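You operate a simulated robot arm through the tools that you are given. There is no shell and no other tool.

You run a simulated two-armed robot. Do the job below in one go: nothing can be reset, and whatever is moved stays where it is left.

TASK
Set flow screw 1 OUT to 5 and 1 IN to 2, then run cylinder 1 out and in.

The check looks at the end state, three seconds after you hand in, the way a careful person would. Anything else that was tipped, shoved, dropped, spilled or broken makes it a failure.

THE ROBOT
Two 7-joint arms with fingered hands on one trunk that stands fixed in place. Base frame: the origin is at the foot of the trunk, x ahead of it, y to its left, z up. Units: m, degrees, N and s.
The left shoulder is at [0.021, 0.208, 1.373], the right one opposite. Payload 5 kg a hand.
The tool frame of a hand sits at the grasp point between the pads (the TCP): z along the fingers, y along the line on which they close. The tips reach 0.048 m beyond it. Largest opening 0.16 m; the body of the gripper starts 0.056 m behind the TCP. The gripper is a hand of 4 fingers: y runs from the thumb to the fingers, the wrist lies at [-0.026, -0.142, -0.252] in the tool frame, and closing takes about 1.5 s.
Orientation is told as [roll, pitch, yaw] about the base's x, y, z axes, in that order, counted from this pose: with the fingers straight down and the wrist toward the robot, the tool's x, y and z point along [0, 1, 0], [1, 0, 0] and [0, 0, -1] of the base frame.

THE INTERFACE
- The arms move only by the tool move_arm. It takes "left_plan", "right_plan" or both (then of equal length, played together; a hand with none holds still); each is a list of rows, each an object (a shift or turn left out is 0, a gripper value left out holds the last) with "delta_rot": the turn, a rotation vector about the base's x, y, z in degrees, a list of three; "linear": the shift along the base's x, y, z in m, a list of three. In form: [{"delta_rot": [ax, ay, az], "linear": [tx, ty, tz]}, ...]. A call has 1 to 20 rows; each row is the pose to reach, as a shift and turn from the pose commanded when the call began. "left_claw" and "right_claw" are, for a hand that has rows, the gripper command, from -1 (shut) to 1 (fully open), values between in proportion, set as the call begins (left out, the last holds). A row lasts 0.2 s, in which the tool goes at most 0.05 m and 8.6 degrees; a call with a longer step from one row to the next is refused whole, and so is a gripper value outside its range. Where a pose cannot be reached the arm comes as near as it can. A force on the tool above 40 N (or 10 N above the force at the start of the call, whichever is more), or a blocked arm, ends the call early, and 0.2 s more pass. The fingers move at their own pace (about 0.108 m/s each) and stop on an object; they squeeze with about 27 N. The grip force told is the motor's: it shows also when the fingers shut on nothing. Time passes only in rows, and 0.2 s behind the last, so rows that repeat a pose let the fingers close. The reply holds the time, the measured pose of the TCP, the force on the tool along the base axes, the opening and the grip force, in the units named above and with some noise, with the torque about the TCP (base axes, N m) and any sound that the robot's microphone picked up.
- Cameras (640 x 400 px; columns grow to the right, rows downward): "scene" is now at [0.1009, -0.0004, 1.5691]; the picture's right is [-0.03, -1.00, 0.00], its down [-0.51, 0.02, -0.86] and it looks along [0.86, -0.03, -0.51] (base axes); focal length 337 px, centre (320, 200). "left" rides on the left gripper at [-0.087, -0.133, -0.189] in its tool frame; the picture's right is [-0.83, -0.26, 0.49], its down [0.51, -0.71, 0.49] and it looks along [0.22, 0.66, 0.72] (tool axes); focal length 238 px, centre (320, 200). "right" rides on the right gripper at [0.087, -0.133, -0.189] in its tool frame; the picture's right is [-0.83, 0.26, -0.49], its down [-0.51, -0.71, 0.49] and it looks along [-0.22, 0.66, 0.72] (tool axes); focal length 238 px, centre (320, 200). There is no depth. A picture from a camera that has moved, and an enlarged one, comes with that camera's place and axes in the base frame and with its lens.
- snapshot(camera): a new picture of that camera. The clock stands still meanwhile.
- lift_body(by): slides the trunk up (or, below 0, down) by that many m; the arms and the scene camera ride with it, the base frame stays. It gives what a move gives, with no picture.
- set_fingers(index, middle, ring, thumb_bend, thumb_turn, hand): sets how far each is bent, from 0 (flat) to 1 (curled in); at 0.3 the hand is open as for a grip, at 0.7 the pads meet at the TCP. One left out holds its place. A second passes; each finger stops where it meets its share of the squeeze, and holds until it gets a number again. A gripper value or a shape takes the hand back. It gives what a move gives, with no picture; readings hold the bend of each and the force on the fingers (four entries, about 0 where the hand has none), thumb and palm. thumb_turn goes from beside the hand (0) to across from the fingers (1), as for a grip.
- set_grasp(shape, hand): the hand has 4 fingers and takes this shape, open, in about a second: jaw (thumb against the fingers, like two jaws); tri (thumb and two fingers); tip (a fingertip pinch); poke (one finger out to press); point (the index stretched); flat (the hand flat); cup (the hand cupped); fist (a fist). The gripper value then closes the fingers along that shape, each until it touches; the sizes above hold for jaw. It gives what a move gives, with no picture.
- aim_head(pan, tilt): turns the head with the scene camera to pan (to the left, within 86 degrees either way) and tilt (down, from -29 to 69), counted from straight ahead of the robot. It gives what a move gives.
- zoom(camera, box): a new picture of the part [left, top, right, bottom] of that camera's present view, enlarged. The clock stands still meanwhile.
- hand_in(): hands the job in; it is judged then, once.

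Places have to be worked out from the pictures, the camera data and where the tool is seen. Open the grippers and draw the arms clear of the work before you hand the job in, unless the task says otherwise.

The tools are called as name(argument=value, ...) on one line, values as JSON. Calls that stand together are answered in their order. move_arm: Moves the arms, as the interface text tells. Its arguments: {"type":"object","properties":{"left_plan":{"type":"array","items":{"type":"object","properties":{"delta_rot":{"type":"array","items":{"type":"number"}},"linear":{"type":"array","items":{"type":"number"}}}}},"left_claw":{"type":"number"},"right_plan":{"type":"array","items":{"type":"object","properties":{"delta_rot":{"type":"array","items":{"type":"number"}},"linear":{"type":"array","items":{"type":"number"}}}}},"right_claw":{"type":"number"}},"required":[]} The other tools are called the same way: lift_body (by) slides the trunk up or down; set_grasp (shape, hand) gives the hand a shape; set_fingers (index, middle, ring, thumb_bend, thumb_turn, hand) moves the fingers one by one; aim_head (pan, tilt) turns the head that bears the scene camera; snapshot (camera) takes a picture; zoom (camera, box) takes an enlarged picture of a part of a camera's view; hand_in () hands the job in.

At the start:

```text
time: 0.0
left_ee_pos: [0.7465, 0.3246, 1.3421]
left_ee_rot: [0.0, 0.0, 0.0]
left_force: [-0.2, 0.0, 0.3]
left_moment: [-0.01, 0.02, -0.02]
left_width: 0.1595
left_gripper_force: 0.0
left_shape: jaw
left_bend: [0.3, 0.3, 0.3, 0.3, 0.98]
left_finger forces: [0.1, 0.1, 0.0, 0.1, 0.0, 0.0]
right_ee_pos: [0.6551, -0.1806, 1.2974]
right_ee_rot: [0.0, 0.1, 0.1]
right_force: [-0.4, -0.2, -0.8]
right_moment: [0.0, 0.0, 0.0]
right_width: 0.1596
right_gripper_force: 0.2
right_shape: jaw
right_bend: [0.3, 0.3, 0.3, 0.3, 0.98]
right_finger forces: [0.0, 0.0, 0.0, 0.0, 0.0, 0.0]
trunk travel left (down, up): [-0.375, 0.315]
head pan, tilt: [-1.9, 30.7]
```

scene: 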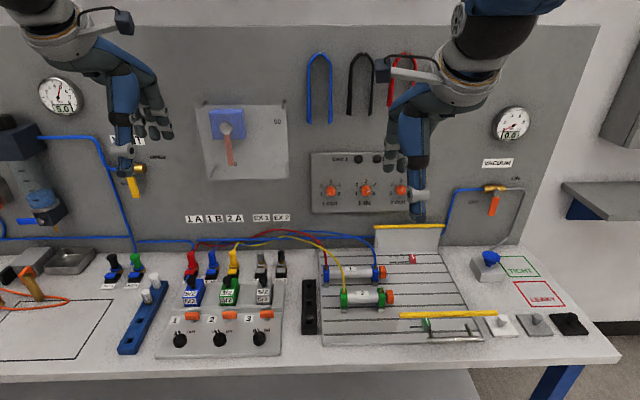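
right: 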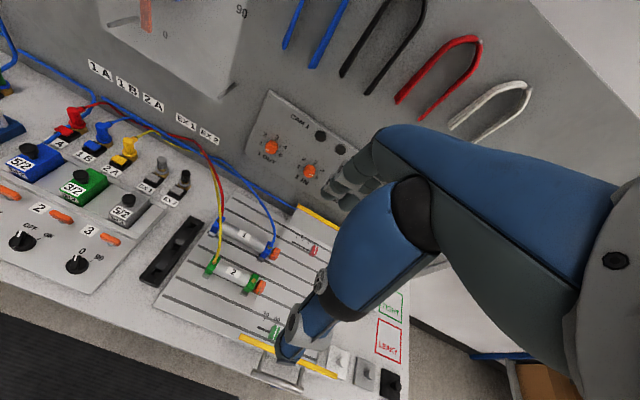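
left: 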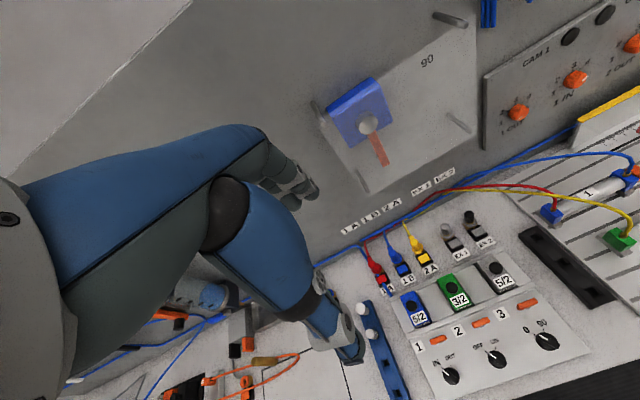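

I see a pneumatics bench with a panel of flow screws (1 OUT, 1 IN, 2 OUT) and a valve bank with switches. I'll zoom in on the relevant parts before moving anything.

zoom(camera="scene", box=[300, 140, 440, 228])

zoom(camera="scene", box=[150, 240, 310, 360])

zoom(camera="scene", box=[300, 230, 500, 355])

zoom(camera="scene", box=[0, 60, 200, 360])

zoom(camera="right", box=[230, 80, 370, 220])

zoom(camera="left", box=[480, 0, 640, 140])

```text
4.55 times, centred on (370, 184) of scene
camera zoom: at [0.1009, -0.0004, 1.5691], right [-0.03, -1.0, 0.0], down [-0.51, 0.02, -0.86], along [0.86, -0.03, -0.51], focal length 1530 px, centre (93, 273)
```

zoom: 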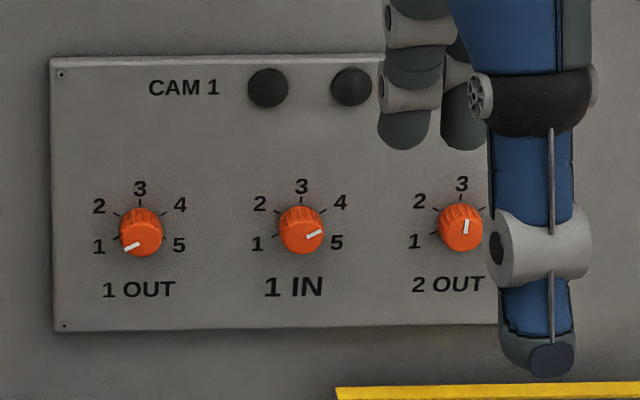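

```text
3.33 times, centred on (230, 300) of scene
camera zoom: at [0.1009, -0.0004, 1.5691], right [-0.03, -1.0, 0.0], down [-0.51, 0.02, -0.86], along [0.86, -0.03, -0.51], focal length 1122 px, centre (620, -133)
```

zoom: 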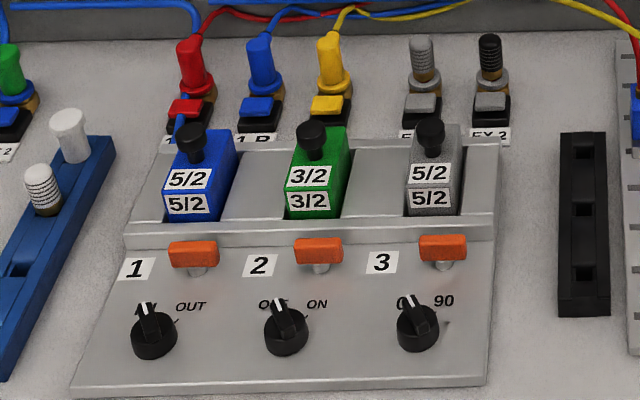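

```text
3.20 times, centred on (400, 292) of scene
camera zoom: at [0.1009, -0.0004, 1.5691], right [-0.03, -1.0, 0.0], down [-0.51, 0.02, -0.86], along [0.86, -0.03, -0.51], focal length 1078 px, centre (64, -96)
```

zoom: 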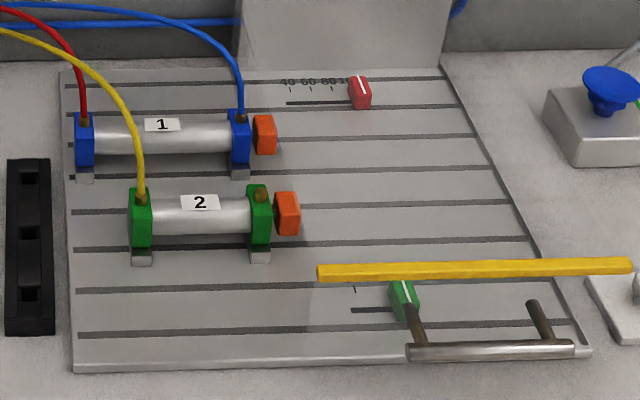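

```text
1.33 times, centred on (100, 210) of scene
camera zoom: at [0.1009, -0.0004, 1.5691], right [-0.03, -1.0, 0.0], down [-0.51, 0.02, -0.86], along [0.86, -0.03, -0.51], focal length 449 px, centre (613, 187)
```

zoom: 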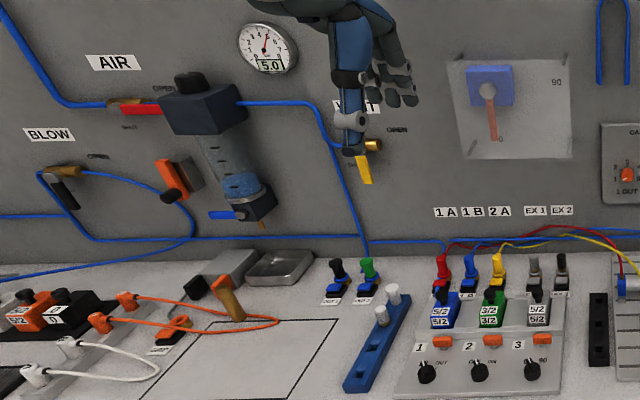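

```text
2.86 times, centred on (300, 150) of right
camera zoom: at [0.5228, -0.0936, 1.4854], right [0.26, -0.83, 0.49], down [-0.71, -0.51, -0.49], along [0.66, -0.22, -0.72], focal length 681 px, centre (377, 343)
```

zoom: 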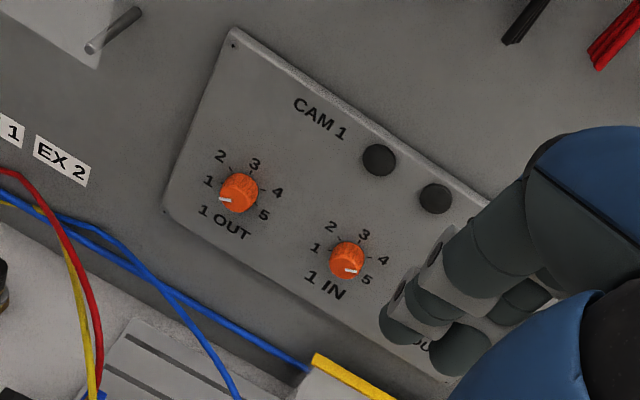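

```text
2.86 times, centred on (560, 70) of left
camera zoom: at [0.6132, 0.2385, 1.5302], right [-0.26, -0.83, -0.49], down [-0.71, 0.51, -0.49], along [0.66, 0.22, -0.72], focal length 681 px, centre (-366, 571)
```

zoom: 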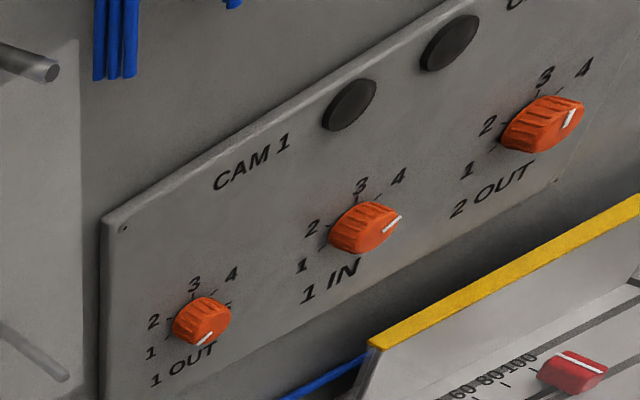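

The 1 OUT pointer looks to be near 1 and the 1 IN pointer near 4–5. From two views I put the 1 OUT knob at about (0.93, -0.06, 1.105) and 1 IN at (0.93, -0.157, 1.105). The left hand hides a yellow valve and the right hand hides 2 OUT, so I'll draw both arms back and outward for a clear look.

move_arm(left_plan=[{"linear": [-0.04, 0.02, 0]}, {"linear": [-0.08, 0.04, 0.0]}, {"linear": [-0.12, 0.06, 0.0]}, {"linear": [-0.15, 0.09, 0.0]}, {"linear": [-0.17, 0.13, 0.0]}, {"linear": [-0.19, 0.17, 0.0]}, {"linear": [-0.2, 0.21, 0.0]}], right_plan=[{"linear": [-0.02, -0.03, 0]}, {"linear": [-0.04, -0.06, 0.0]}, {"linear": [-0.06, -0.1, 0.0]}, {"linear": [-0.07, -0.14, 0.0]}, {"linear": [-0.08, -0.18, 0.0]}, {"linear": [-0.09, -0.22, 0.0]}, {"linear": [-0.1, -0.26, 0.0]}])

snapshot(camera="scene")

```text
time: 1.6
left_ee_pos: [0.5484, 0.5326, 1.3458]
left_ee_rot: [-0.1, 0.1, -0.1]
left_force: [0.1, -0.1, 0.9]
left_moment: [0.05, 0.0, 0.0]
left_width: 0.1597
left_gripper_force: 0.1
left_shape: jaw
left_bend: [0.3, 0.3, 0.3, 0.3, 0.98]
left_finger forces: [0.0, 0.0, 0.0, 0.0, 0.0, 0.1]
left hand out of reach, approached as far as the arm can: row 3
right_ee_pos: [0.556, -0.4432, 1.2975]
right_ee_rot: [0.0, 0.0, 0.1]
right_force: [-0.1, 0.1, 0.1]
right_moment: [-0.01, -0.03, 0.0]
right_width: 0.1596
right_gripper_force: 0.1
right_shape: jaw
right_bend: [0.3, 0.3, 0.3, 0.3, 0.98]
right_finger forces: [0.0, 0.0, 0.1, 0.1, 0.1, 0.1]
right hand out of reach, approached as far as the arm can: row 3
trunk travel left (down, up): [-0.375, 0.315]
head pan, tilt: [-1.9, 30.7]
```

```text
taken
camera scene: at [0.1004, -0.0003, 1.5692], right [-0.03, -1.0, 0.0], down [-0.51, 0.02, -0.86], along [0.86, -0.03, -0.51], focal length 337 px, centre (320, 200)
```

scene: 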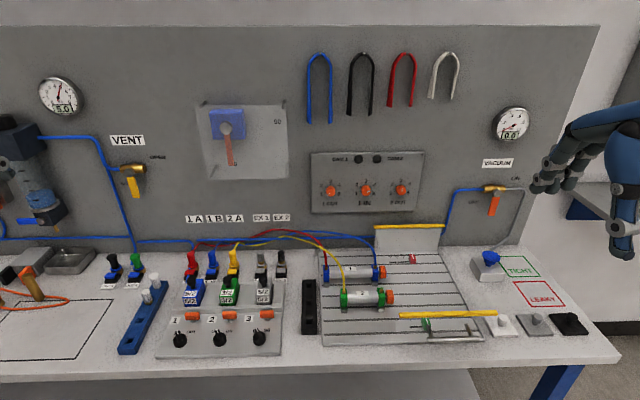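

The view is clear now. I'll zoom on the flow screw panel, the valves, the console and the left side.

zoom(camera="scene", box=[305, 145, 433, 225])

zoom(camera="scene", box=[320, 165, 384, 205])

zoom(camera="scene", box=[30, 65, 190, 215])

zoom(camera="scene", box=[155, 295, 285, 360])

zoom(camera="scene", box=[160, 200, 300, 310])

aim_head(pan=28, tilt=30)

snapshot(camera="scene")

```text
5.00 times, centred on (369, 185) of scene
camera zoom: at [0.1004, -0.0003, 1.5692], right [-0.03, -1.0, 0.0], down [-0.51, 0.02, -0.86], along [0.86, -0.03, -0.51], focal length 1684 px, centre (75, 275)
```

zoom: 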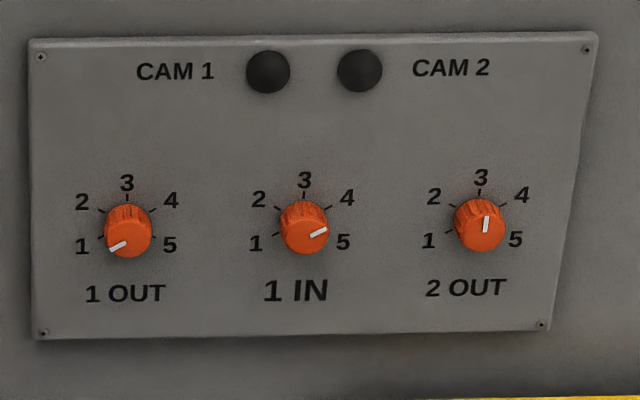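

```text
10.00 times, centred on (352, 185) of scene
camera zoom: at [0.1004, -0.0003, 1.5692], right [-0.03, -1.0, 0.0], down [-0.51, 0.02, -0.86], along [0.86, -0.03, -0.51], focal length 3367 px, centre (0, 350)
```

zoom: 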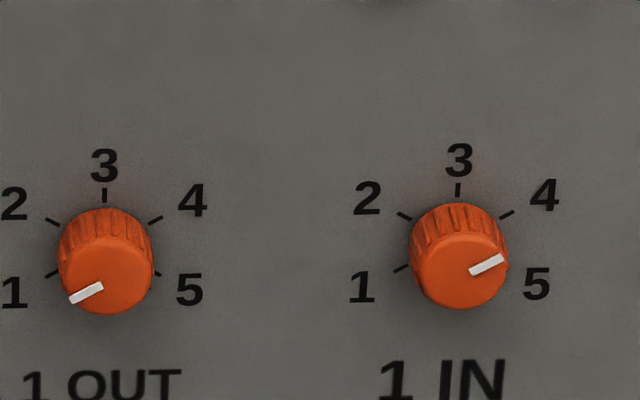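

```text
2.67 times, centred on (110, 140) of scene
camera zoom: at [0.1004, -0.0003, 1.5692], right [-0.03, -1.0, 0.0], down [-0.51, 0.02, -0.86], along [0.86, -0.03, -0.51], focal length 898 px, centre (880, 360)
```

zoom: 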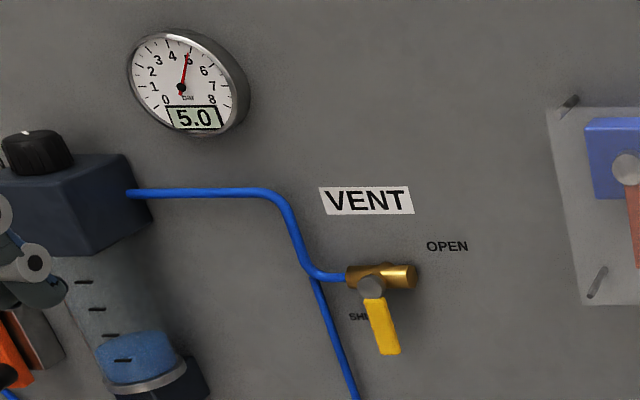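

```text
4.92 times, centred on (220, 328) of scene
camera zoom: at [0.1004, -0.0003, 1.5692], right [-0.03, -1.0, 0.0], down [-0.51, 0.02, -0.86], along [0.86, -0.03, -0.51], focal length 1658 px, centre (812, -428)
```

zoom: 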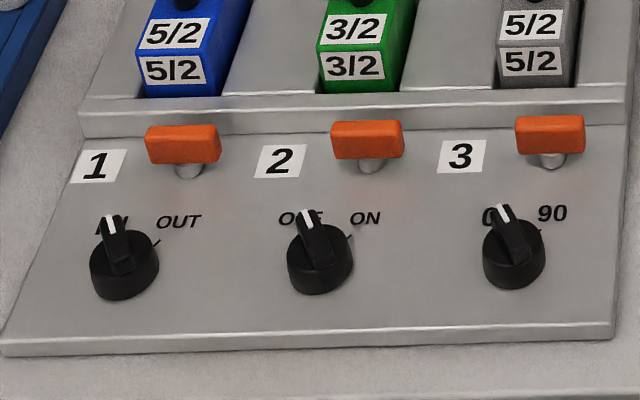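

```text
3.64 times, centred on (230, 255) of scene
camera zoom: at [0.1004, -0.0003, 1.5692], right [-0.03, -1.0, 0.0], down [-0.51, 0.02, -0.86], along [0.86, -0.03, -0.51], focal length 1224 px, centre (647, 0)
```

zoom: 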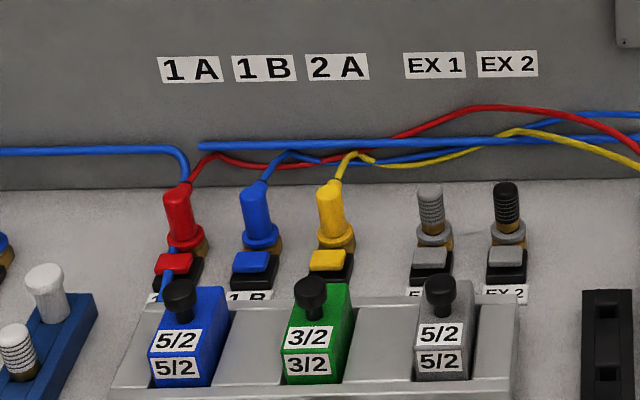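

```text
time: 2.5
left_ee_pos: [0.5478, 0.5325, 1.3447]
left_ee_rot: [0.1, 0.0, -0.1]
left_force: [-0.1, -0.6, 0.3]
left_moment: [0.03, -0.02, -0.03]
left_width: 0.1597
left_gripper_force: 0.0
left_shape: jaw
left_bend: [0.3, 0.3, 0.3, 0.3, 0.98]
left_finger forces: [0.0, 0.0, 0.0, 0.1, 0.0, 0.1]
right_ee_pos: [0.5559, -0.4425, 1.2968]
right_ee_rot: [-0.1, 0.0, 0.1]
right_force: [-0.1, 0.6, 1.1]
right_moment: [0.02, 0.0, 0.04]
right_width: 0.1599
right_gripper_force: 0.1
right_shape: jaw
right_bend: [0.3, 0.3, 0.3, 0.3, 0.98]
right_finger forces: [0.0, 0.0, 0.0, 0.1, 0.1, 0.0]
trunk travel left (down, up): [-0.375, 0.315]
head pan, tilt: [28.0, 30.0]
```

```text
taken
camera scene: at [0.0903, 0.0448, 1.5703], right [0.47, -0.88, 0.0], down [-0.44, -0.23, -0.87], along [0.77, 0.41, -0.5], focal length 337 px, centre (320, 200)
```

scene: 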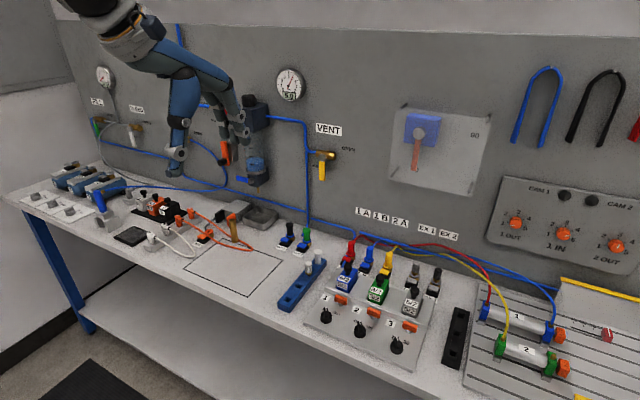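

AIR is open with 5.0 bar on the gauge, and VENT is shut. Selector 1 is on IN, and its hoses 1A (red) and 1B (blue) run to cylinder 1. I'll zoom further on the AIR valve, the orange bars and the selectors from this angle.

zoom(camera="scene", box=[295, 240, 455, 360])

zoom(camera="scene", box=[80, 60, 270, 230])

zoom(camera="left", box=[320, 200, 640, 400])

zoom(camera="scene", box=[480, 170, 640, 280])

```text
3.33 times, centred on (375, 300) of scene
camera zoom: at [0.0903, 0.0448, 1.5703], right [0.47, -0.88, 0.0], down [-0.44, -0.23, -0.87], along [0.77, 0.41, -0.5], focal length 1122 px, centre (137, -133)
```

zoom: 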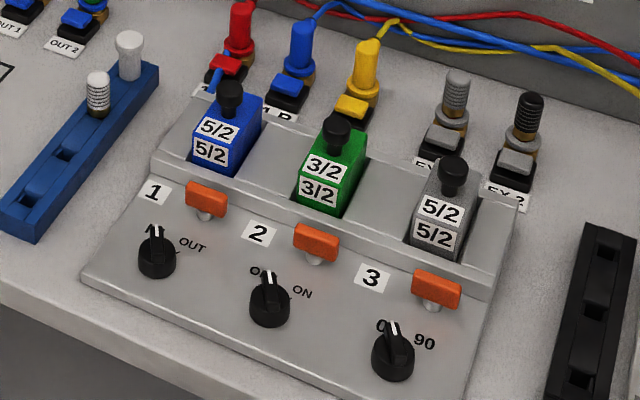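

```text
2.35 times, centred on (175, 145) of scene
camera zoom: at [0.0903, 0.0448, 1.5703], right [0.47, -0.88, 0.0], down [-0.44, -0.23, -0.87], along [0.77, 0.41, -0.5], focal length 792 px, centre (661, 329)
```

zoom: 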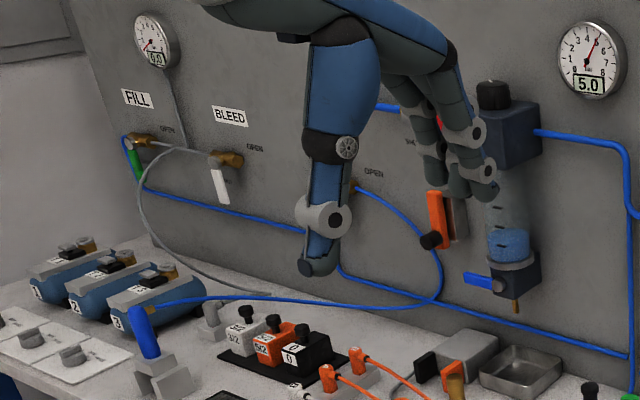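

```text
2.00 times, centred on (480, 300) of left
camera zoom: at [0.4158, 0.4459, 1.5332], right [-0.26, -0.83, -0.49], down [-0.71, 0.51, -0.49], along [0.66, 0.22, -0.72], focal length 477 px, centre (0, 0)
```

zoom: 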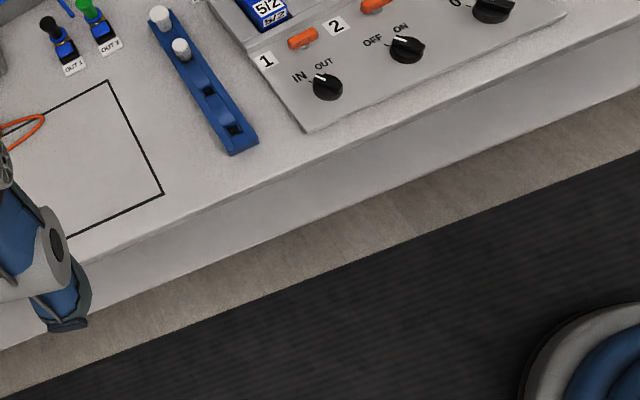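

```text
3.64 times, centred on (560, 225) of scene
camera zoom: at [0.0903, 0.0448, 1.5703], right [0.47, -0.88, 0.0], down [-0.44, -0.23, -0.87], along [0.77, 0.41, -0.5], focal length 1224 px, centre (-553, 109)
```

zoom: 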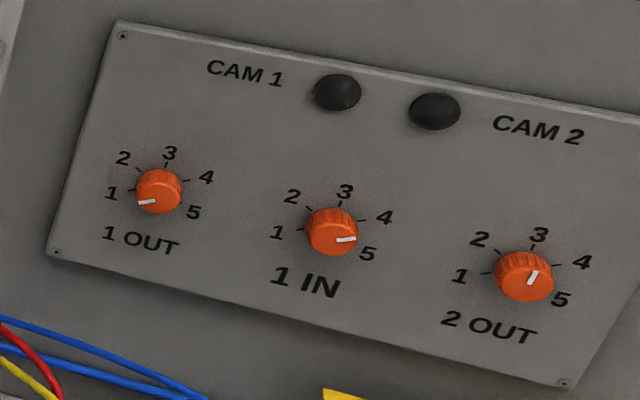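

The dial ticks work out to 60° per number (1 at −120°, 3 at the top, 5 at +120°). So 1 OUT is at 1 and needs +240° clockwise, and 1 IN is at 4 and needs 120° counterclockwise. The right hand will turn the screws, so I'll put it in the tip pinch and see what that looks like.

set_grasp(hand="right", shape="tip")

aim_head(pan=-30, tilt=25)

snapshot(camera="scene")

snapshot(camera="right")

```text
time: 3.5
left_ee_pos: [0.5493, 0.5318, 1.3455]
left_ee_rot: [-0.1, 0.0, -0.1]
left_force: [0.7, -0.4, 0.4]
left_moment: [0.0, 0.01, -0.01]
left_width: 0.1598
left_gripper_force: 0.1
left_shape: jaw
left_bend: [0.3, 0.3, 0.3, 0.3, 0.98]
left_finger forces: [0.0, 0.0, 0.0, 0.0, 0.1, 0.0]
right_ee_pos: [0.5559, -0.4436, 1.2978]
right_ee_rot: [0.0, 0.0, -0.1]
right_force: [0.3, -0.6, -0.5]
right_moment: [-0.03, 0.01, -0.03]
right_width: 0.1602
right_gripper_force: 0.0
right_shape: tip
right_bend: [0.3, 0.98, 0.99, 0.3, 0.98]
right_finger forces: [0.1, 0.0, 0.0, 0.0, 0.1, 0.0]
trunk travel left (down, up): [-0.375, 0.315]
head pan, tilt: [28.0, 30.0]
```

```text
time: 4.7
left_ee_pos: [0.5479, 0.5317, 1.3455]
left_ee_rot: [0.0, -0.1, 0.0]
left_force: [-1.6, 0.5, 0.3]
left_moment: [0.0, 0.01, 0.03]
left_width: 0.1597
left_gripper_force: 0.1
left_shape: jaw
left_bend: [0.3, 0.3, 0.3, 0.3, 0.98]
left_finger forces: [0.0, 0.0, 0.1, 0.1, 0.1, 0.0]
right_ee_pos: [0.5554, -0.4441, 1.297]
right_ee_rot: [0.0, 0.0, 0.0]
right_force: [-0.2, 1.8, -0.7]
right_moment: [-0.01, -0.03, 0.01]
right_width: 0.1599
right_gripper_force: 0.1
right_shape: tip
right_bend: [0.3, 0.98, 0.99, 0.3, 0.98]
right_finger forces: [0.1, 0.0, 0.1, 0.0, 0.0, 0.0]
trunk travel left (down, up): [-0.375, 0.315]
head pan, tilt: [-30.0, 25.0]
```

```text
taken
camera scene: at [0.0904, -0.0435, 1.5782], right [-0.5, -0.87, 0.0], down [-0.37, 0.21, -0.91], along [0.78, -0.45, -0.42], focal length 337 px, centre (320, 200)
```

scene: 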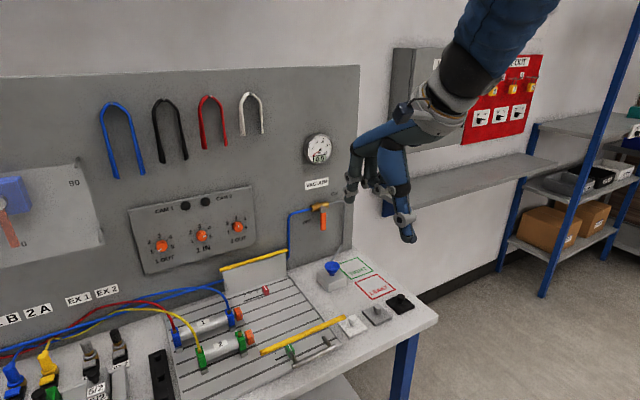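

```text
taken
camera right: at [0.4233, -0.3565, 1.4849], right [0.26, -0.83, 0.49], down [-0.71, -0.51, -0.49], along [0.66, -0.22, -0.72], focal length 238 px, centre (320, 200)
```

right: 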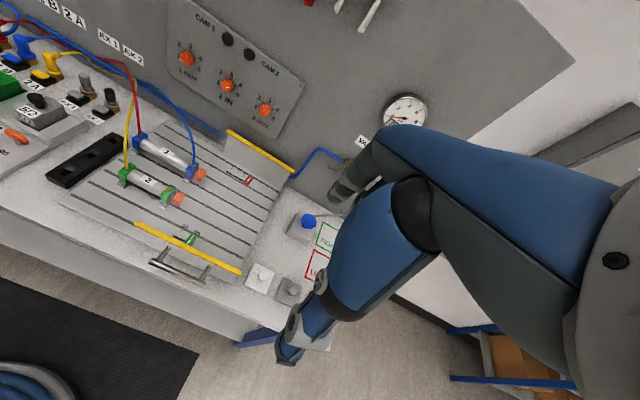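

The tip shape curls the middle and ring fingers and leaves the index against the thumb. I'll close the pinch in free air to see where the tips meet relative to the TCP.

move_arm(right_plan=[{"linear": [0, 0, 0]}, {"linear": [0, 0, 0]}, {"linear": [0, 0, 0]}, {"linear": [0, 0, 0]}, {"linear": [0, 0, 0]}, {"linear": [0, 0, 0]}, {"linear": [0, 0, 0]}, {"linear": [0, 0, 0]}], right_claw=-1)

zoom(camera="scene", box=[320, 80, 480, 260])

zoom(camera="right", box=[260, 120, 460, 380])

```text
time: 6.5
left_ee_pos: [0.5488, 0.5323, 1.3458]
left_ee_rot: [-0.1, 0.0, 0.0]
left_force: [0.0, 0.5, 0.6]
left_moment: [0.01, -0.04, 0.0]
left_width: 0.1599
left_gripper_force: 0.1
left_shape: jaw
left_bend: [0.3, 0.3, 0.3, 0.3, 0.98]
left_finger forces: [0.0, 0.1, 0.0, 0.0, 0.0, 0.0]
right_ee_pos: [0.5564, -0.4435, 1.2972]
right_ee_rot: [0.0, 0.0, 0.1]
right_force: [-0.5, 0.3, 0.0]
right_moment: [0.01, 0.04, 0.0]
right_width: 0.0001
right_gripper_force: 26.7
right_shape: tip
right_bend: [0.7, 1.0, 1.0, 0.62, 1.0]
right_finger forces: [0.0, 0.0, 0.0, 0.0, 0.1, 0.1]
trunk travel left (down, up): [-0.375, 0.315]
head pan, tilt: [-30.0, 25.0]
```

```text
2.22 times, centred on (400, 170) of scene
camera zoom: at [0.0904, -0.0436, 1.5782], right [-0.5, -0.87, 0.0], down [-0.37, 0.21, -0.91], along [0.78, -0.45, -0.42], focal length 748 px, centre (142, 267)
```

zoom: 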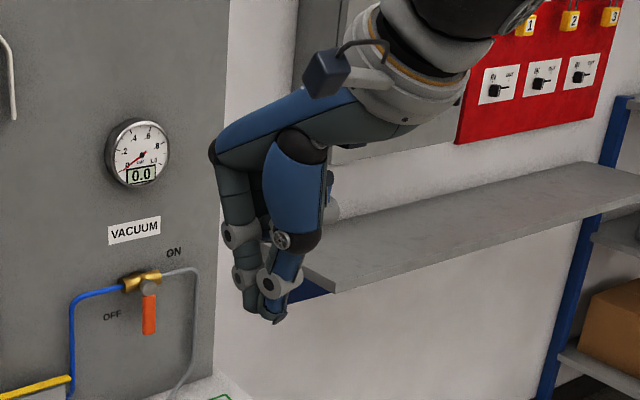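

```text
1.54 times, centred on (360, 250) of right
camera zoom: at [0.4232, -0.3568, 1.4849], right [0.26, -0.83, 0.49], down [-0.71, -0.51, -0.49], along [0.66, -0.22, -0.72], focal length 367 px, centre (258, 123)
```

zoom: 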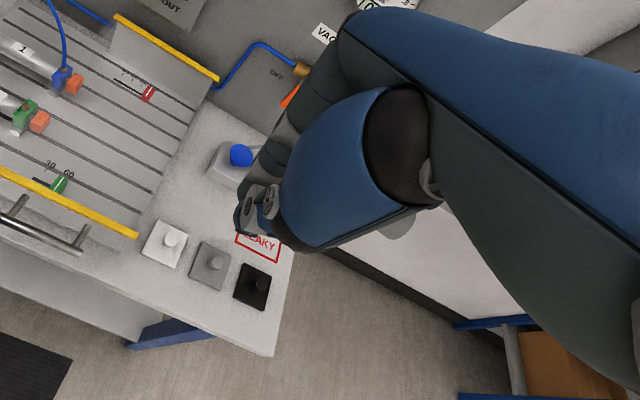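

In the picture the TCP projects to about the distal joints, with the tips a few centimetres beyond. I'll look at the closed pinch at higher magnification.

zoom(camera="scene", box=[368, 140, 408, 165])

zoom(camera="scene", box=[368, 165, 418, 195])

zoom(camera="right", box=[280, 200, 380, 290])

```text
16.00 times, centred on (388, 152) of scene
camera zoom: at [0.0904, -0.0436, 1.5782], right [-0.5, -0.87, 0.0], down [-0.37, 0.21, -0.91], along [0.78, -0.45, -0.42], focal length 5387 px, centre (-768, 960)
```

zoom: 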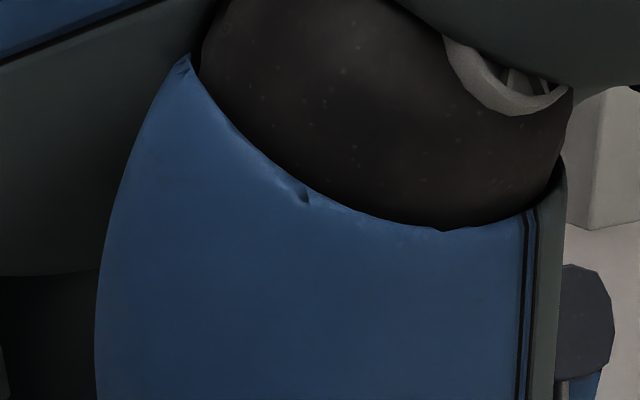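

```text
12.80 times, centred on (393, 180) of scene
camera zoom: at [0.0904, -0.0436, 1.5782], right [-0.5, -0.87, 0.0], down [-0.37, 0.21, -0.91], along [0.78, -0.45, -0.42], focal length 4310 px, centre (-614, 456)
```

zoom: 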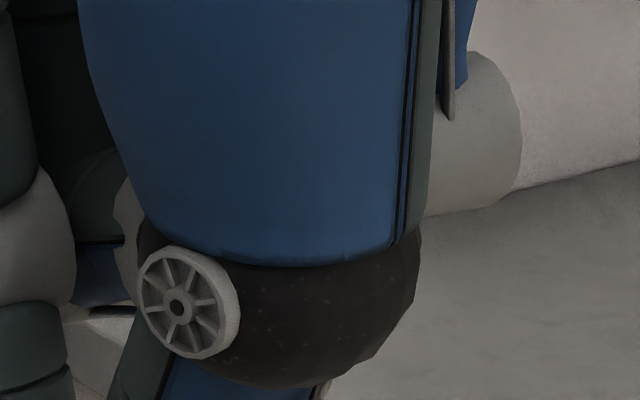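

```text
4.44 times, centred on (330, 245) of right
camera zoom: at [0.4232, -0.3568, 1.4849], right [0.26, -0.83, 0.49], down [-0.71, -0.51, -0.49], along [0.66, -0.22, -0.72], focal length 1059 px, centre (276, 0)
```

zoom: 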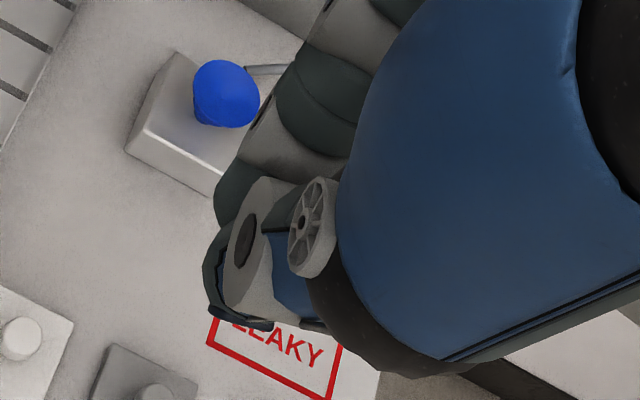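

My zoom box missed the fingertips; they're around scene pixel (377, 210). I'll zoom there.

zoom(camera="scene", box=[340, 180, 420, 230])

```text
8.00 times, centred on (380, 205) of scene
camera zoom: at [0.0904, -0.0436, 1.5782], right [-0.5, -0.87, 0.0], down [-0.37, 0.21, -0.91], along [0.78, -0.45, -0.42], focal length 2694 px, centre (-160, 160)
```

zoom: 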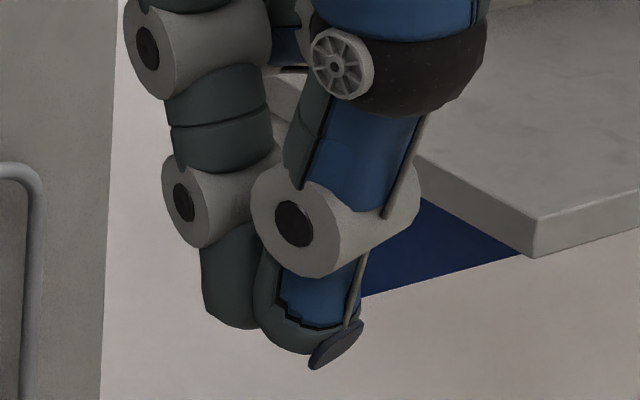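

The closed tips reach about 48 mm past the TCP, and the knobs only stick out about 12 mm with a diameter of about 27 mm, so I'll grip with the last centimetre of the fingertips. Next I'll reopen the hand partway and pitch it to point forward, away from the wall, to check reach and how the tips line up.

move_arm(right_plan=[{"linear": [0.01, 0.02, 0.0], "delta_rot": [0, -8, 0]}, {"linear": [0.02, 0.04, 0.0], "delta_rot": [0, -16, 0]}, {"linear": [0.03, 0.06, 0.0], "delta_rot": [0, -24, 0]}, {"linear": [0.04, 0.08, 0.0], "delta_rot": [0, -32, 0]}, {"linear": [0.05, 0.1, 0.0], "delta_rot": [0, -40, 0]}, {"linear": [0.06, 0.12, 0.0], "delta_rot": [0, -48, 0]}, {"linear": [0.07, 0.14, 0.0], "delta_rot": [0, -56, 0]}, {"linear": [0.08, 0.16, 0.0], "delta_rot": [0, -64, 0]}, {"linear": [0.09, 0.18, 0.0], "delta_rot": [0, -72, 0]}, {"linear": [0.1, 0.2, 0.0], "delta_rot": [0, -80, 0]}, {"linear": [0.1, 0.22, 0.0], "delta_rot": [0, -85, 0]}, {"linear": [0.1, 0.23, 0.0], "delta_rot": [0, -90, 0]}, {"linear": [0.1, 0.23, 0.0], "delta_rot": [0, -90, 0]}], right_claw=-0.3)

aim_head(pan=-10, tilt=30)

snapshot(camera="scene")

snapshot(camera="right")

snapshot(camera="left")

```text
time: 8.1
left_ee_pos: [0.547, 0.5313, 1.3448]
left_ee_rot: [-0.1, 0.2, -0.2]
left_force: [0.4, -1.0, 0.5]
left_moment: [0.02, 0.0, 0.0]
left_width: 0.1598
left_gripper_force: 0.2
left_shape: jaw
left_bend: [0.3, 0.3, 0.3, 0.3, 0.97]
left_finger forces: [0.0, 0.1, 0.0, 0.1, 0.1, 0.1]
right_ee_pos: [0.6305, -0.2743, 1.3129]
right_ee_rot: [-9.8, -53.0, 17.2]
right_force: [-0.4, 0.5, -0.3]
right_moment: [0.0, -0.04, 0.0]
right_width: 0.0558
right_gripper_force: 0.1
right_shape: tip
right_bend: [0.73, 0.98, 0.99, 0.73, 1.0]
right_finger forces: [0.1, 0.0, 0.0, 0.0, 0.0, 0.1]
right hand out of reach, approached as far as the arm can: row 5, 6, 7, 8
trunk travel left (down, up): [-0.375, 0.315]
head pan, tilt: [-30.0, 25.0]
stopped in row 8 (right hand): the force on the tool passed its limit at 51 N (the readings are from after the stop); the commanded pose is now the measured one
```

```text
time: 9.0
left_ee_pos: [0.5476, 0.5313, 1.344]
left_ee_rot: [0.0, 0.2, -0.1]
left_force: [-0.5, 0.2, -0.3]
left_moment: [0.01, -0.03, 0.01]
left_width: 0.1602
left_gripper_force: 0.0
left_shape: jaw
left_bend: [0.3, 0.3, 0.3, 0.3, 0.97]
left_finger forces: [0.0, 0.0, 0.1, 0.1, 0.0, 0.0]
right_ee_pos: [0.6305, -0.2738, 1.3125]
right_ee_rot: [-9.7, -53.0, 17.4]
right_force: [0.1, 0.0, -0.9]
right_moment: [0.02, 0.02, -0.02]
right_width: 0.056
right_gripper_force: 0.1
right_shape: tip
right_bend: [0.73, 0.98, 0.99, 0.73, 1.0]
right_finger forces: [0.0, 0.0, 0.0, 0.0, 0.0, 0.0]
trunk travel left (down, up): [-0.375, 0.315]
head pan, tilt: [-10.0, 30.0]
```

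```text
taken
camera scene: at [0.0995, -0.013, 1.5703], right [-0.17, -0.98, 0.0], down [-0.49, 0.09, -0.87], along [0.85, -0.15, -0.5], focal length 337 px, centre (320, 200)
```

scene: 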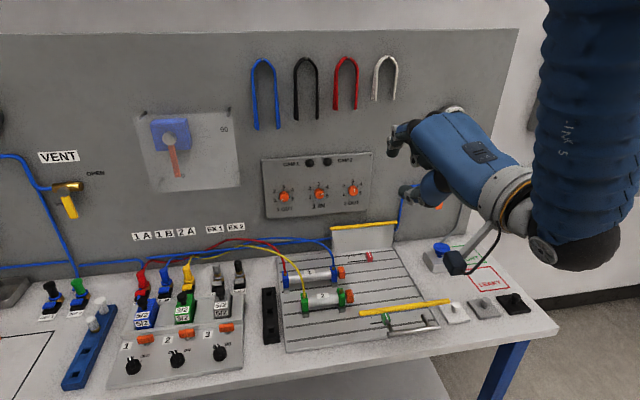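

```text
taken
camera right: at [0.3889, -0.2257, 1.3083], right [-0.1, -0.81, 0.58], down [0.07, -0.59, -0.81], along [0.99, -0.04, 0.12], focal length 238 px, centre (320, 200)
```

right: 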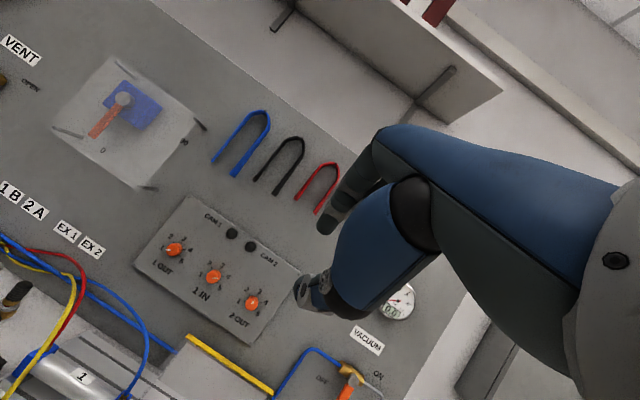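

```text
taken
camera left: at [0.4155, 0.4463, 1.5328], right [-0.26, -0.83, -0.49], down [-0.71, 0.51, -0.49], along [0.66, 0.22, -0.72], focal length 238 px, centre (320, 200)
```

left: 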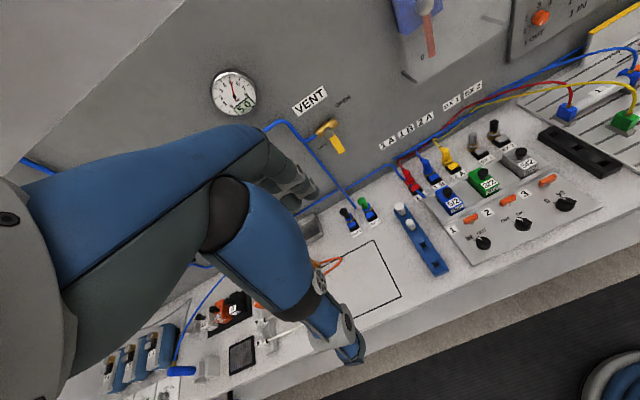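

The pitch stopped near the body, which looks like an arm limit since nothing is in contact there. I'll move further forward first, then finish turning to fingers-forward (a remaining turn vector of about [8.7, -36, -7.4]).

move_arm(right_plan=[{"linear": [0.03, 0.015, -0.01]}, {"linear": [0.06, 0.03, -0.02]}, {"linear": [0.09, 0.05, -0.03]}, {"linear": [0.12, 0.07, -0.04]}, {"linear": [0.13, 0.074, -0.05], "delta_rot": [1.7, -7.2, -1.5]}, {"linear": [0.14, 0.074, -0.06], "delta_rot": [3.5, -14.4, -3.0]}, {"linear": [0.14, 0.074, -0.06], "delta_rot": [5.2, -21.6, -4.5]}, {"linear": [0.14, 0.074, -0.06], "delta_rot": [6.9, -28.8, -5.9]}, {"linear": [0.14, 0.074, -0.06], "delta_rot": [8.7, -36, -7.4]}, {"linear": [0.14, 0.074, -0.06], "delta_rot": [8.7, -36, -7.4]}, {"linear": [0.14, 0.074, -0.06], "delta_rot": [8.7, -36, -7.4]}])

snapshot(camera="scene")

snapshot(camera="right")

```text
time: 11.4
left_ee_pos: [0.5486, 0.5305, 1.3442]
left_ee_rot: [0.0, 0.1, -0.1]
left_force: [-0.1, 0.9, -0.1]
left_moment: [0.02, 0.07, -0.03]
left_width: 0.1599
left_gripper_force: 0.2
left_shape: jaw
left_bend: [0.3, 0.3, 0.3, 0.3, 0.97]
left_finger forces: [0.0, 0.1, 0.0, 0.0, 0.1, 0.1]
right_ee_pos: [0.7865, -0.3305, 1.27]
right_ee_rot: [22.3, -87.2, -12.7]
right_force: [0.4, 0.2, -0.1]
right_moment: [0.04, -0.04, 0.04]
right_width: 0.0559
right_gripper_force: 0.0
right_shape: tip
right_bend: [0.73, 0.98, 0.99, 0.73, 1.0]
right_finger forces: [0.0, 0.0, 0.0, 0.0, 0.0, 0.0]
right hand out of reach, approached as far as the arm can: row 1, 2, 3, 4, 5, 6, 7, 8, 9, 10, 11
trunk travel left (down, up): [-0.375, 0.315]
head pan, tilt: [-10.0, 30.0]
```

```text
taken
camera scene: at [0.1005, -0.0137, 1.5702], right [-0.17, -0.98, 0.0], down [-0.49, 0.09, -0.87], along [0.85, -0.15, -0.5], focal length 337 px, centre (320, 200)
```

scene: 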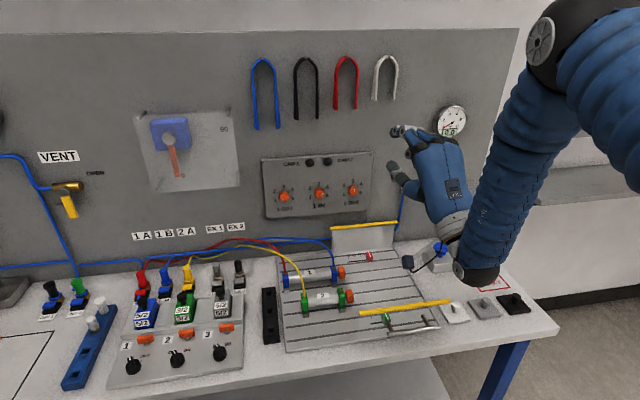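

```text
taken
camera right: at [0.58, -0.2738, 1.1468], right [-0.33, -0.91, 0.27], down [0.53, -0.41, -0.74], along [0.78, -0.1, 0.62], focal length 238 px, centre (320, 200)
```

right: 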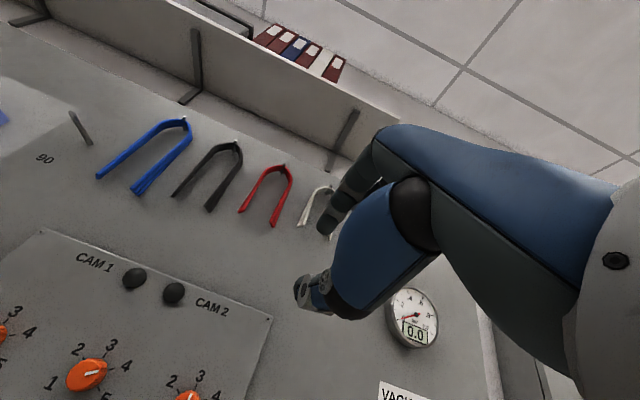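

The arm struggles with the wrist below the fingers: it missed the target pose by 13 cm. A better posture for this arm should have the wrist to the right of the fingers, so I'll roll the hand about the x axis by −88° in free space and see whether it is reached.

move_arm(right_plan=[{"linear": [-0.01, 0.01, 0], "delta_rot": [-8, 0, 0]}, {"linear": [-0.02, 0.02, 0], "delta_rot": [-16, 0, 0]}, {"linear": [-0.03, 0.03, 0], "delta_rot": [-24, 0, 0]}, {"linear": [-0.035, 0.04, 0], "delta_rot": [-32, 0, 0]}, {"linear": [-0.035, 0.05, 0], "delta_rot": [-40, 0, 0]}, {"linear": [-0.035, 0.06, 0], "delta_rot": [-48, 0, 0]}, {"linear": [-0.035, 0.07, 0], "delta_rot": [-56, 0, 0]}, {"linear": [-0.035, 0.08, 0], "delta_rot": [-64, 0, 0]}, {"linear": [-0.035, 0.09, 0], "delta_rot": [-72, 0, 0]}, {"linear": [-0.035, 0.1, 0], "delta_rot": [-80, 0, 0]}, {"linear": [-0.035, 0.11, 0], "delta_rot": [-88, 0, 0]}, {"linear": [-0.035, 0.11, 0], "delta_rot": [-88, 0, 0]}])

snapshot(camera="scene")

snapshot(camera="right")

```text
time: 14.0
left_ee_pos: [0.5477, 0.5319, 1.3453]
left_ee_rot: [0.0, 0.2, -0.1]
left_force: [-0.7, -0.8, 0.3]
left_moment: [-0.01, -0.05, -0.02]
left_width: 0.1597
left_gripper_force: 0.0
left_shape: jaw
left_bend: [0.3, 0.3, 0.3, 0.3, 0.97]
left_finger forces: [0.1, 0.0, 0.0, 0.0, 0.1, 0.0]
right_ee_pos: [0.8382, -0.392, 1.331]
right_ee_rot: [-75.1, -3.5, 87.3]
right_force: [-0.8, -0.4, -0.3]
right_moment: [0.01, -0.01, -0.02]
right_width: 0.0558
right_gripper_force: 0.1
right_shape: tip
right_bend: [0.73, 0.98, 0.99, 0.73, 1.0]
right_finger forces: [0.0, 0.0, 0.1, 0.1, 0.1, 0.0]
right hand out of reach, approached as far as the arm can: row 1, 2, 3, 4, 5, 6, 7, 8, 9, 10, 11, 12
trunk travel left (down, up): [-0.375, 0.315]
head pan, tilt: [-10.0, 30.0]
```

```text
taken
camera scene: at [0.0992, -0.0131, 1.5703], right [-0.17, -0.98, 0.0], down [-0.49, 0.09, -0.87], along [0.85, -0.15, -0.5], focal length 337 px, centre (320, 200)
```

scene: 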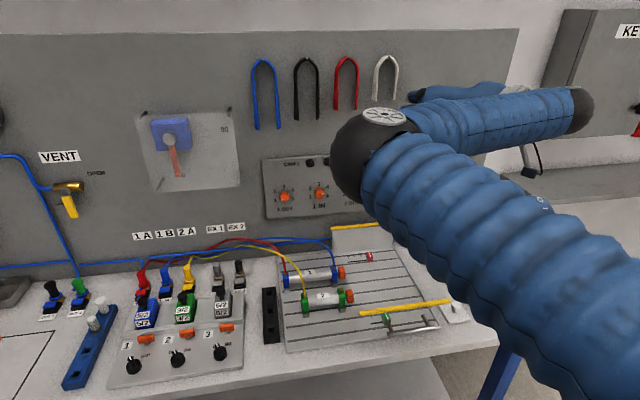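

```text
taken
camera right: at [0.627, -0.512, 1.2874], right [-0.25, 0.21, 0.95], down [0.57, -0.76, 0.32], along [0.78, 0.62, 0.06], focal length 238 px, centre (320, 200)
```

right: 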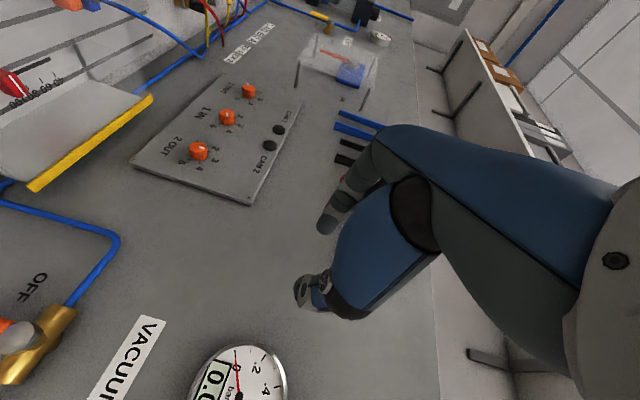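

The hand orientation is roughly right, but the arm folded with its elbow inward across the middle, which is a bad configuration. I'll unwind it back toward a plain fingers-down pose on the right, well clear of the bench, before taking a better path.

move_arm(right_plan=[{"linear": [-0.006, -0.03, 0.005], "delta_rot": [4.8, 5.0, -4.8]}, {"linear": [-0.012, -0.06, 0.01], "delta_rot": [9.6, 10.0, -9.6]}, {"linear": [-0.018, -0.09, 0.015], "delta_rot": [14.4, 15.0, -14.4]}, {"linear": [-0.024, -0.12, 0.02], "delta_rot": [19.2, 20.0, -19.2]}, {"linear": [-0.03, -0.15, 0.025], "delta_rot": [24, 25, -24]}, {"linear": [-0.036, -0.18, 0.03], "delta_rot": [28.8, 30, -28.8]}, {"linear": [-0.042, -0.21, 0.035], "delta_rot": [33.6, 35, -33.6]}])

snapshot(camera="scene")

```text
time: 15.6
left_ee_pos: [0.5463, 0.5308, 1.3451]
left_ee_rot: [0.0, -0.1, -0.1]
left_force: [-1.4, -2.0, 0.8]
left_moment: [0.13, -0.09, 0.01]
left_width: 0.16
left_gripper_force: 0.0
left_shape: jaw
left_bend: [0.3, 0.3, 0.3, 0.3, 0.97]
left_finger forces: [0.0, 0.1, 0.0, 0.0, 0.1, 0.1]
right_ee_pos: [0.7966, -0.6052, 1.3611]
right_ee_rot: [-28.6, -19.5, 41.6]
right_force: [-0.3, -1.3, -1.1]
right_moment: [0.02, -0.11, 0.0]
right_width: 0.056
right_gripper_force: 0.0
right_shape: tip
right_bend: [0.73, 0.98, 0.99, 0.73, 1.0]
right_finger forces: [0.1, 0.1, 0.0, 0.0, 0.0, 0.0]
trunk travel left (down, up): [-0.375, 0.315]
head pan, tilt: [-10.0, 30.0]
```

```text
taken
camera scene: at [0.0986, -0.015, 1.5703], right [-0.17, -0.98, 0.0], down [-0.49, 0.09, -0.87], along [0.85, -0.15, -0.5], focal length 337 px, centre (320, 200)
```

scene: 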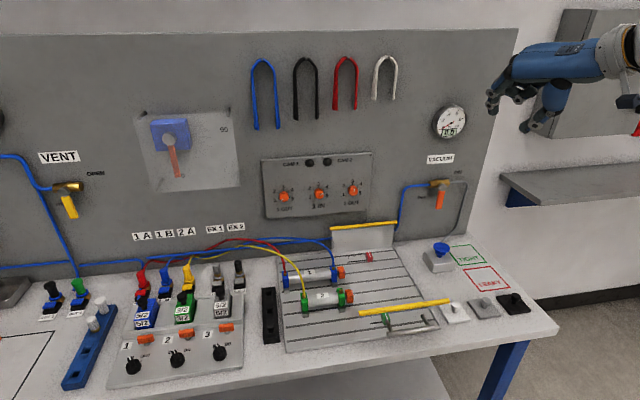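

The hand followed exactly this time, so the commanded pose does get clamped to what is reached. I'll look at how the arm is folded now.

aim_head(pan=-55, tilt=15)

snapshot(camera="scene")

```text
time: 16.7
left_ee_pos: [0.5484, 0.5318, 1.3449]
left_ee_rot: [0.1, 0.1, -0.1]
left_force: [-0.1, -0.3, -0.9]
left_moment: [-0.04, 0.03, -0.01]
left_width: 0.1601
left_gripper_force: 0.0
left_shape: jaw
left_bend: [0.3, 0.3, 0.3, 0.3, 0.97]
left_finger forces: [0.1, 0.0, 0.0, 0.0, 0.1, 0.0]
right_ee_pos: [0.7967, -0.6032, 1.3604]
right_ee_rot: [-29.0, -19.4, 41.7]
right_force: [0.3, -0.2, -0.1]
right_moment: [-0.01, 0.0, 0.0]
right_width: 0.0559
right_gripper_force: 0.1
right_shape: tip
right_bend: [0.73, 0.98, 0.99, 0.73, 1.0]
right_finger forces: [0.1, 0.0, 0.0, 0.0, 0.0, 0.0]
trunk travel left (down, up): [-0.375, 0.315]
head pan, tilt: [-55.0, 15.0]
```

```text
taken
camera scene: at [0.0645, -0.0741, 1.5944], right [-0.82, -0.57, 0.0], down [-0.15, 0.21, -0.97], along [0.55, -0.79, -0.26], focal length 337 px, centre (320, 200)
```

scene: 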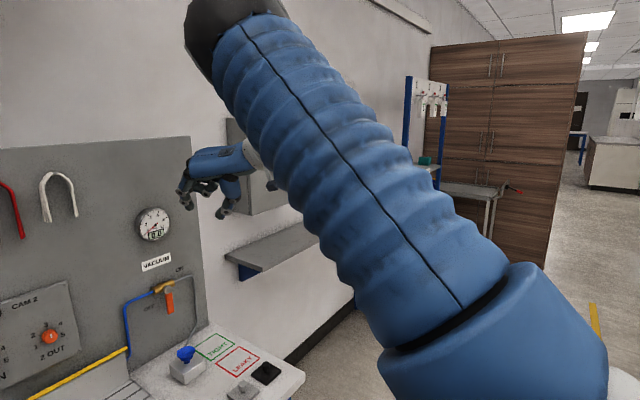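

The elbow is raised high above the shoulder, which explains the poor reach. I'll return the hand to fingers-down in front of the right shoulder and then look at the elbow again.

move_arm(right_plan=[{"linear": [-0.017, 0.038, -0.014], "delta_rot": [2.5, 3.5, -4.4]}, {"linear": [-0.034, 0.076, -0.028], "delta_rot": [5.1, 7.1, -8.9]}, {"linear": [-0.051, 0.114, -0.042], "delta_rot": [7.6, 10.6, -13.3]}, {"linear": [-0.068, 0.152, -0.056], "delta_rot": [10.2, 14.2, -17.8]}, {"linear": [-0.085, 0.19, -0.07], "delta_rot": [12.7, 17.7, -22.2]}, {"linear": [-0.102, 0.228, -0.084], "delta_rot": [15.3, 21.3, -26.6]}, {"linear": [-0.119, 0.266, -0.098], "delta_rot": [17.8, 24.8, -31.1]}, {"linear": [-0.136, 0.304, -0.11], "delta_rot": [20.4, 28.4, -35.5]}, {"linear": [-0.136, 0.304, -0.11], "delta_rot": [20.4, 28.4, -35.5]}])

snapshot(camera="scene")

```text
time: 18.7
left_ee_pos: [0.5477, 0.529, 1.345]
left_ee_rot: [0.0, 0.2, -0.2]
left_force: [0.6, -0.7, -0.2]
left_moment: [0.1, 0.0, 0.02]
left_width: 0.16
left_gripper_force: 0.1
left_shape: jaw
left_bend: [0.3, 0.3, 0.3, 0.3, 0.97]
left_finger forces: [0.1, 0.0, 0.0, 0.0, 0.1, 0.1]
right_ee_pos: [0.6578, -0.3023, 1.2482]
right_ee_rot: [0.2, 0.0, -0.1]
right_force: [-0.2, -0.3, 0.1]
right_moment: [0.11, -0.04, 0.01]
right_width: 0.056
right_gripper_force: 0.0
right_shape: tip
right_bend: [0.73, 0.98, 0.99, 0.73, 1.0]
right_finger forces: [0.0, 0.0, 0.1, 0.0, 0.0, 0.0]
trunk travel left (down, up): [-0.375, 0.315]
head pan, tilt: [-55.0, 15.0]
```

```text
taken
camera scene: at [0.0642, -0.0759, 1.5944], right [-0.82, -0.57, 0.0], down [-0.15, 0.21, -0.97], along [0.55, -0.79, -0.26], focal length 337 px, centre (320, 200)
```

scene: 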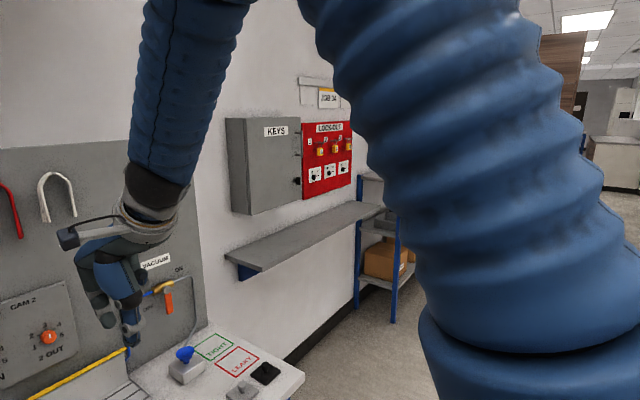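

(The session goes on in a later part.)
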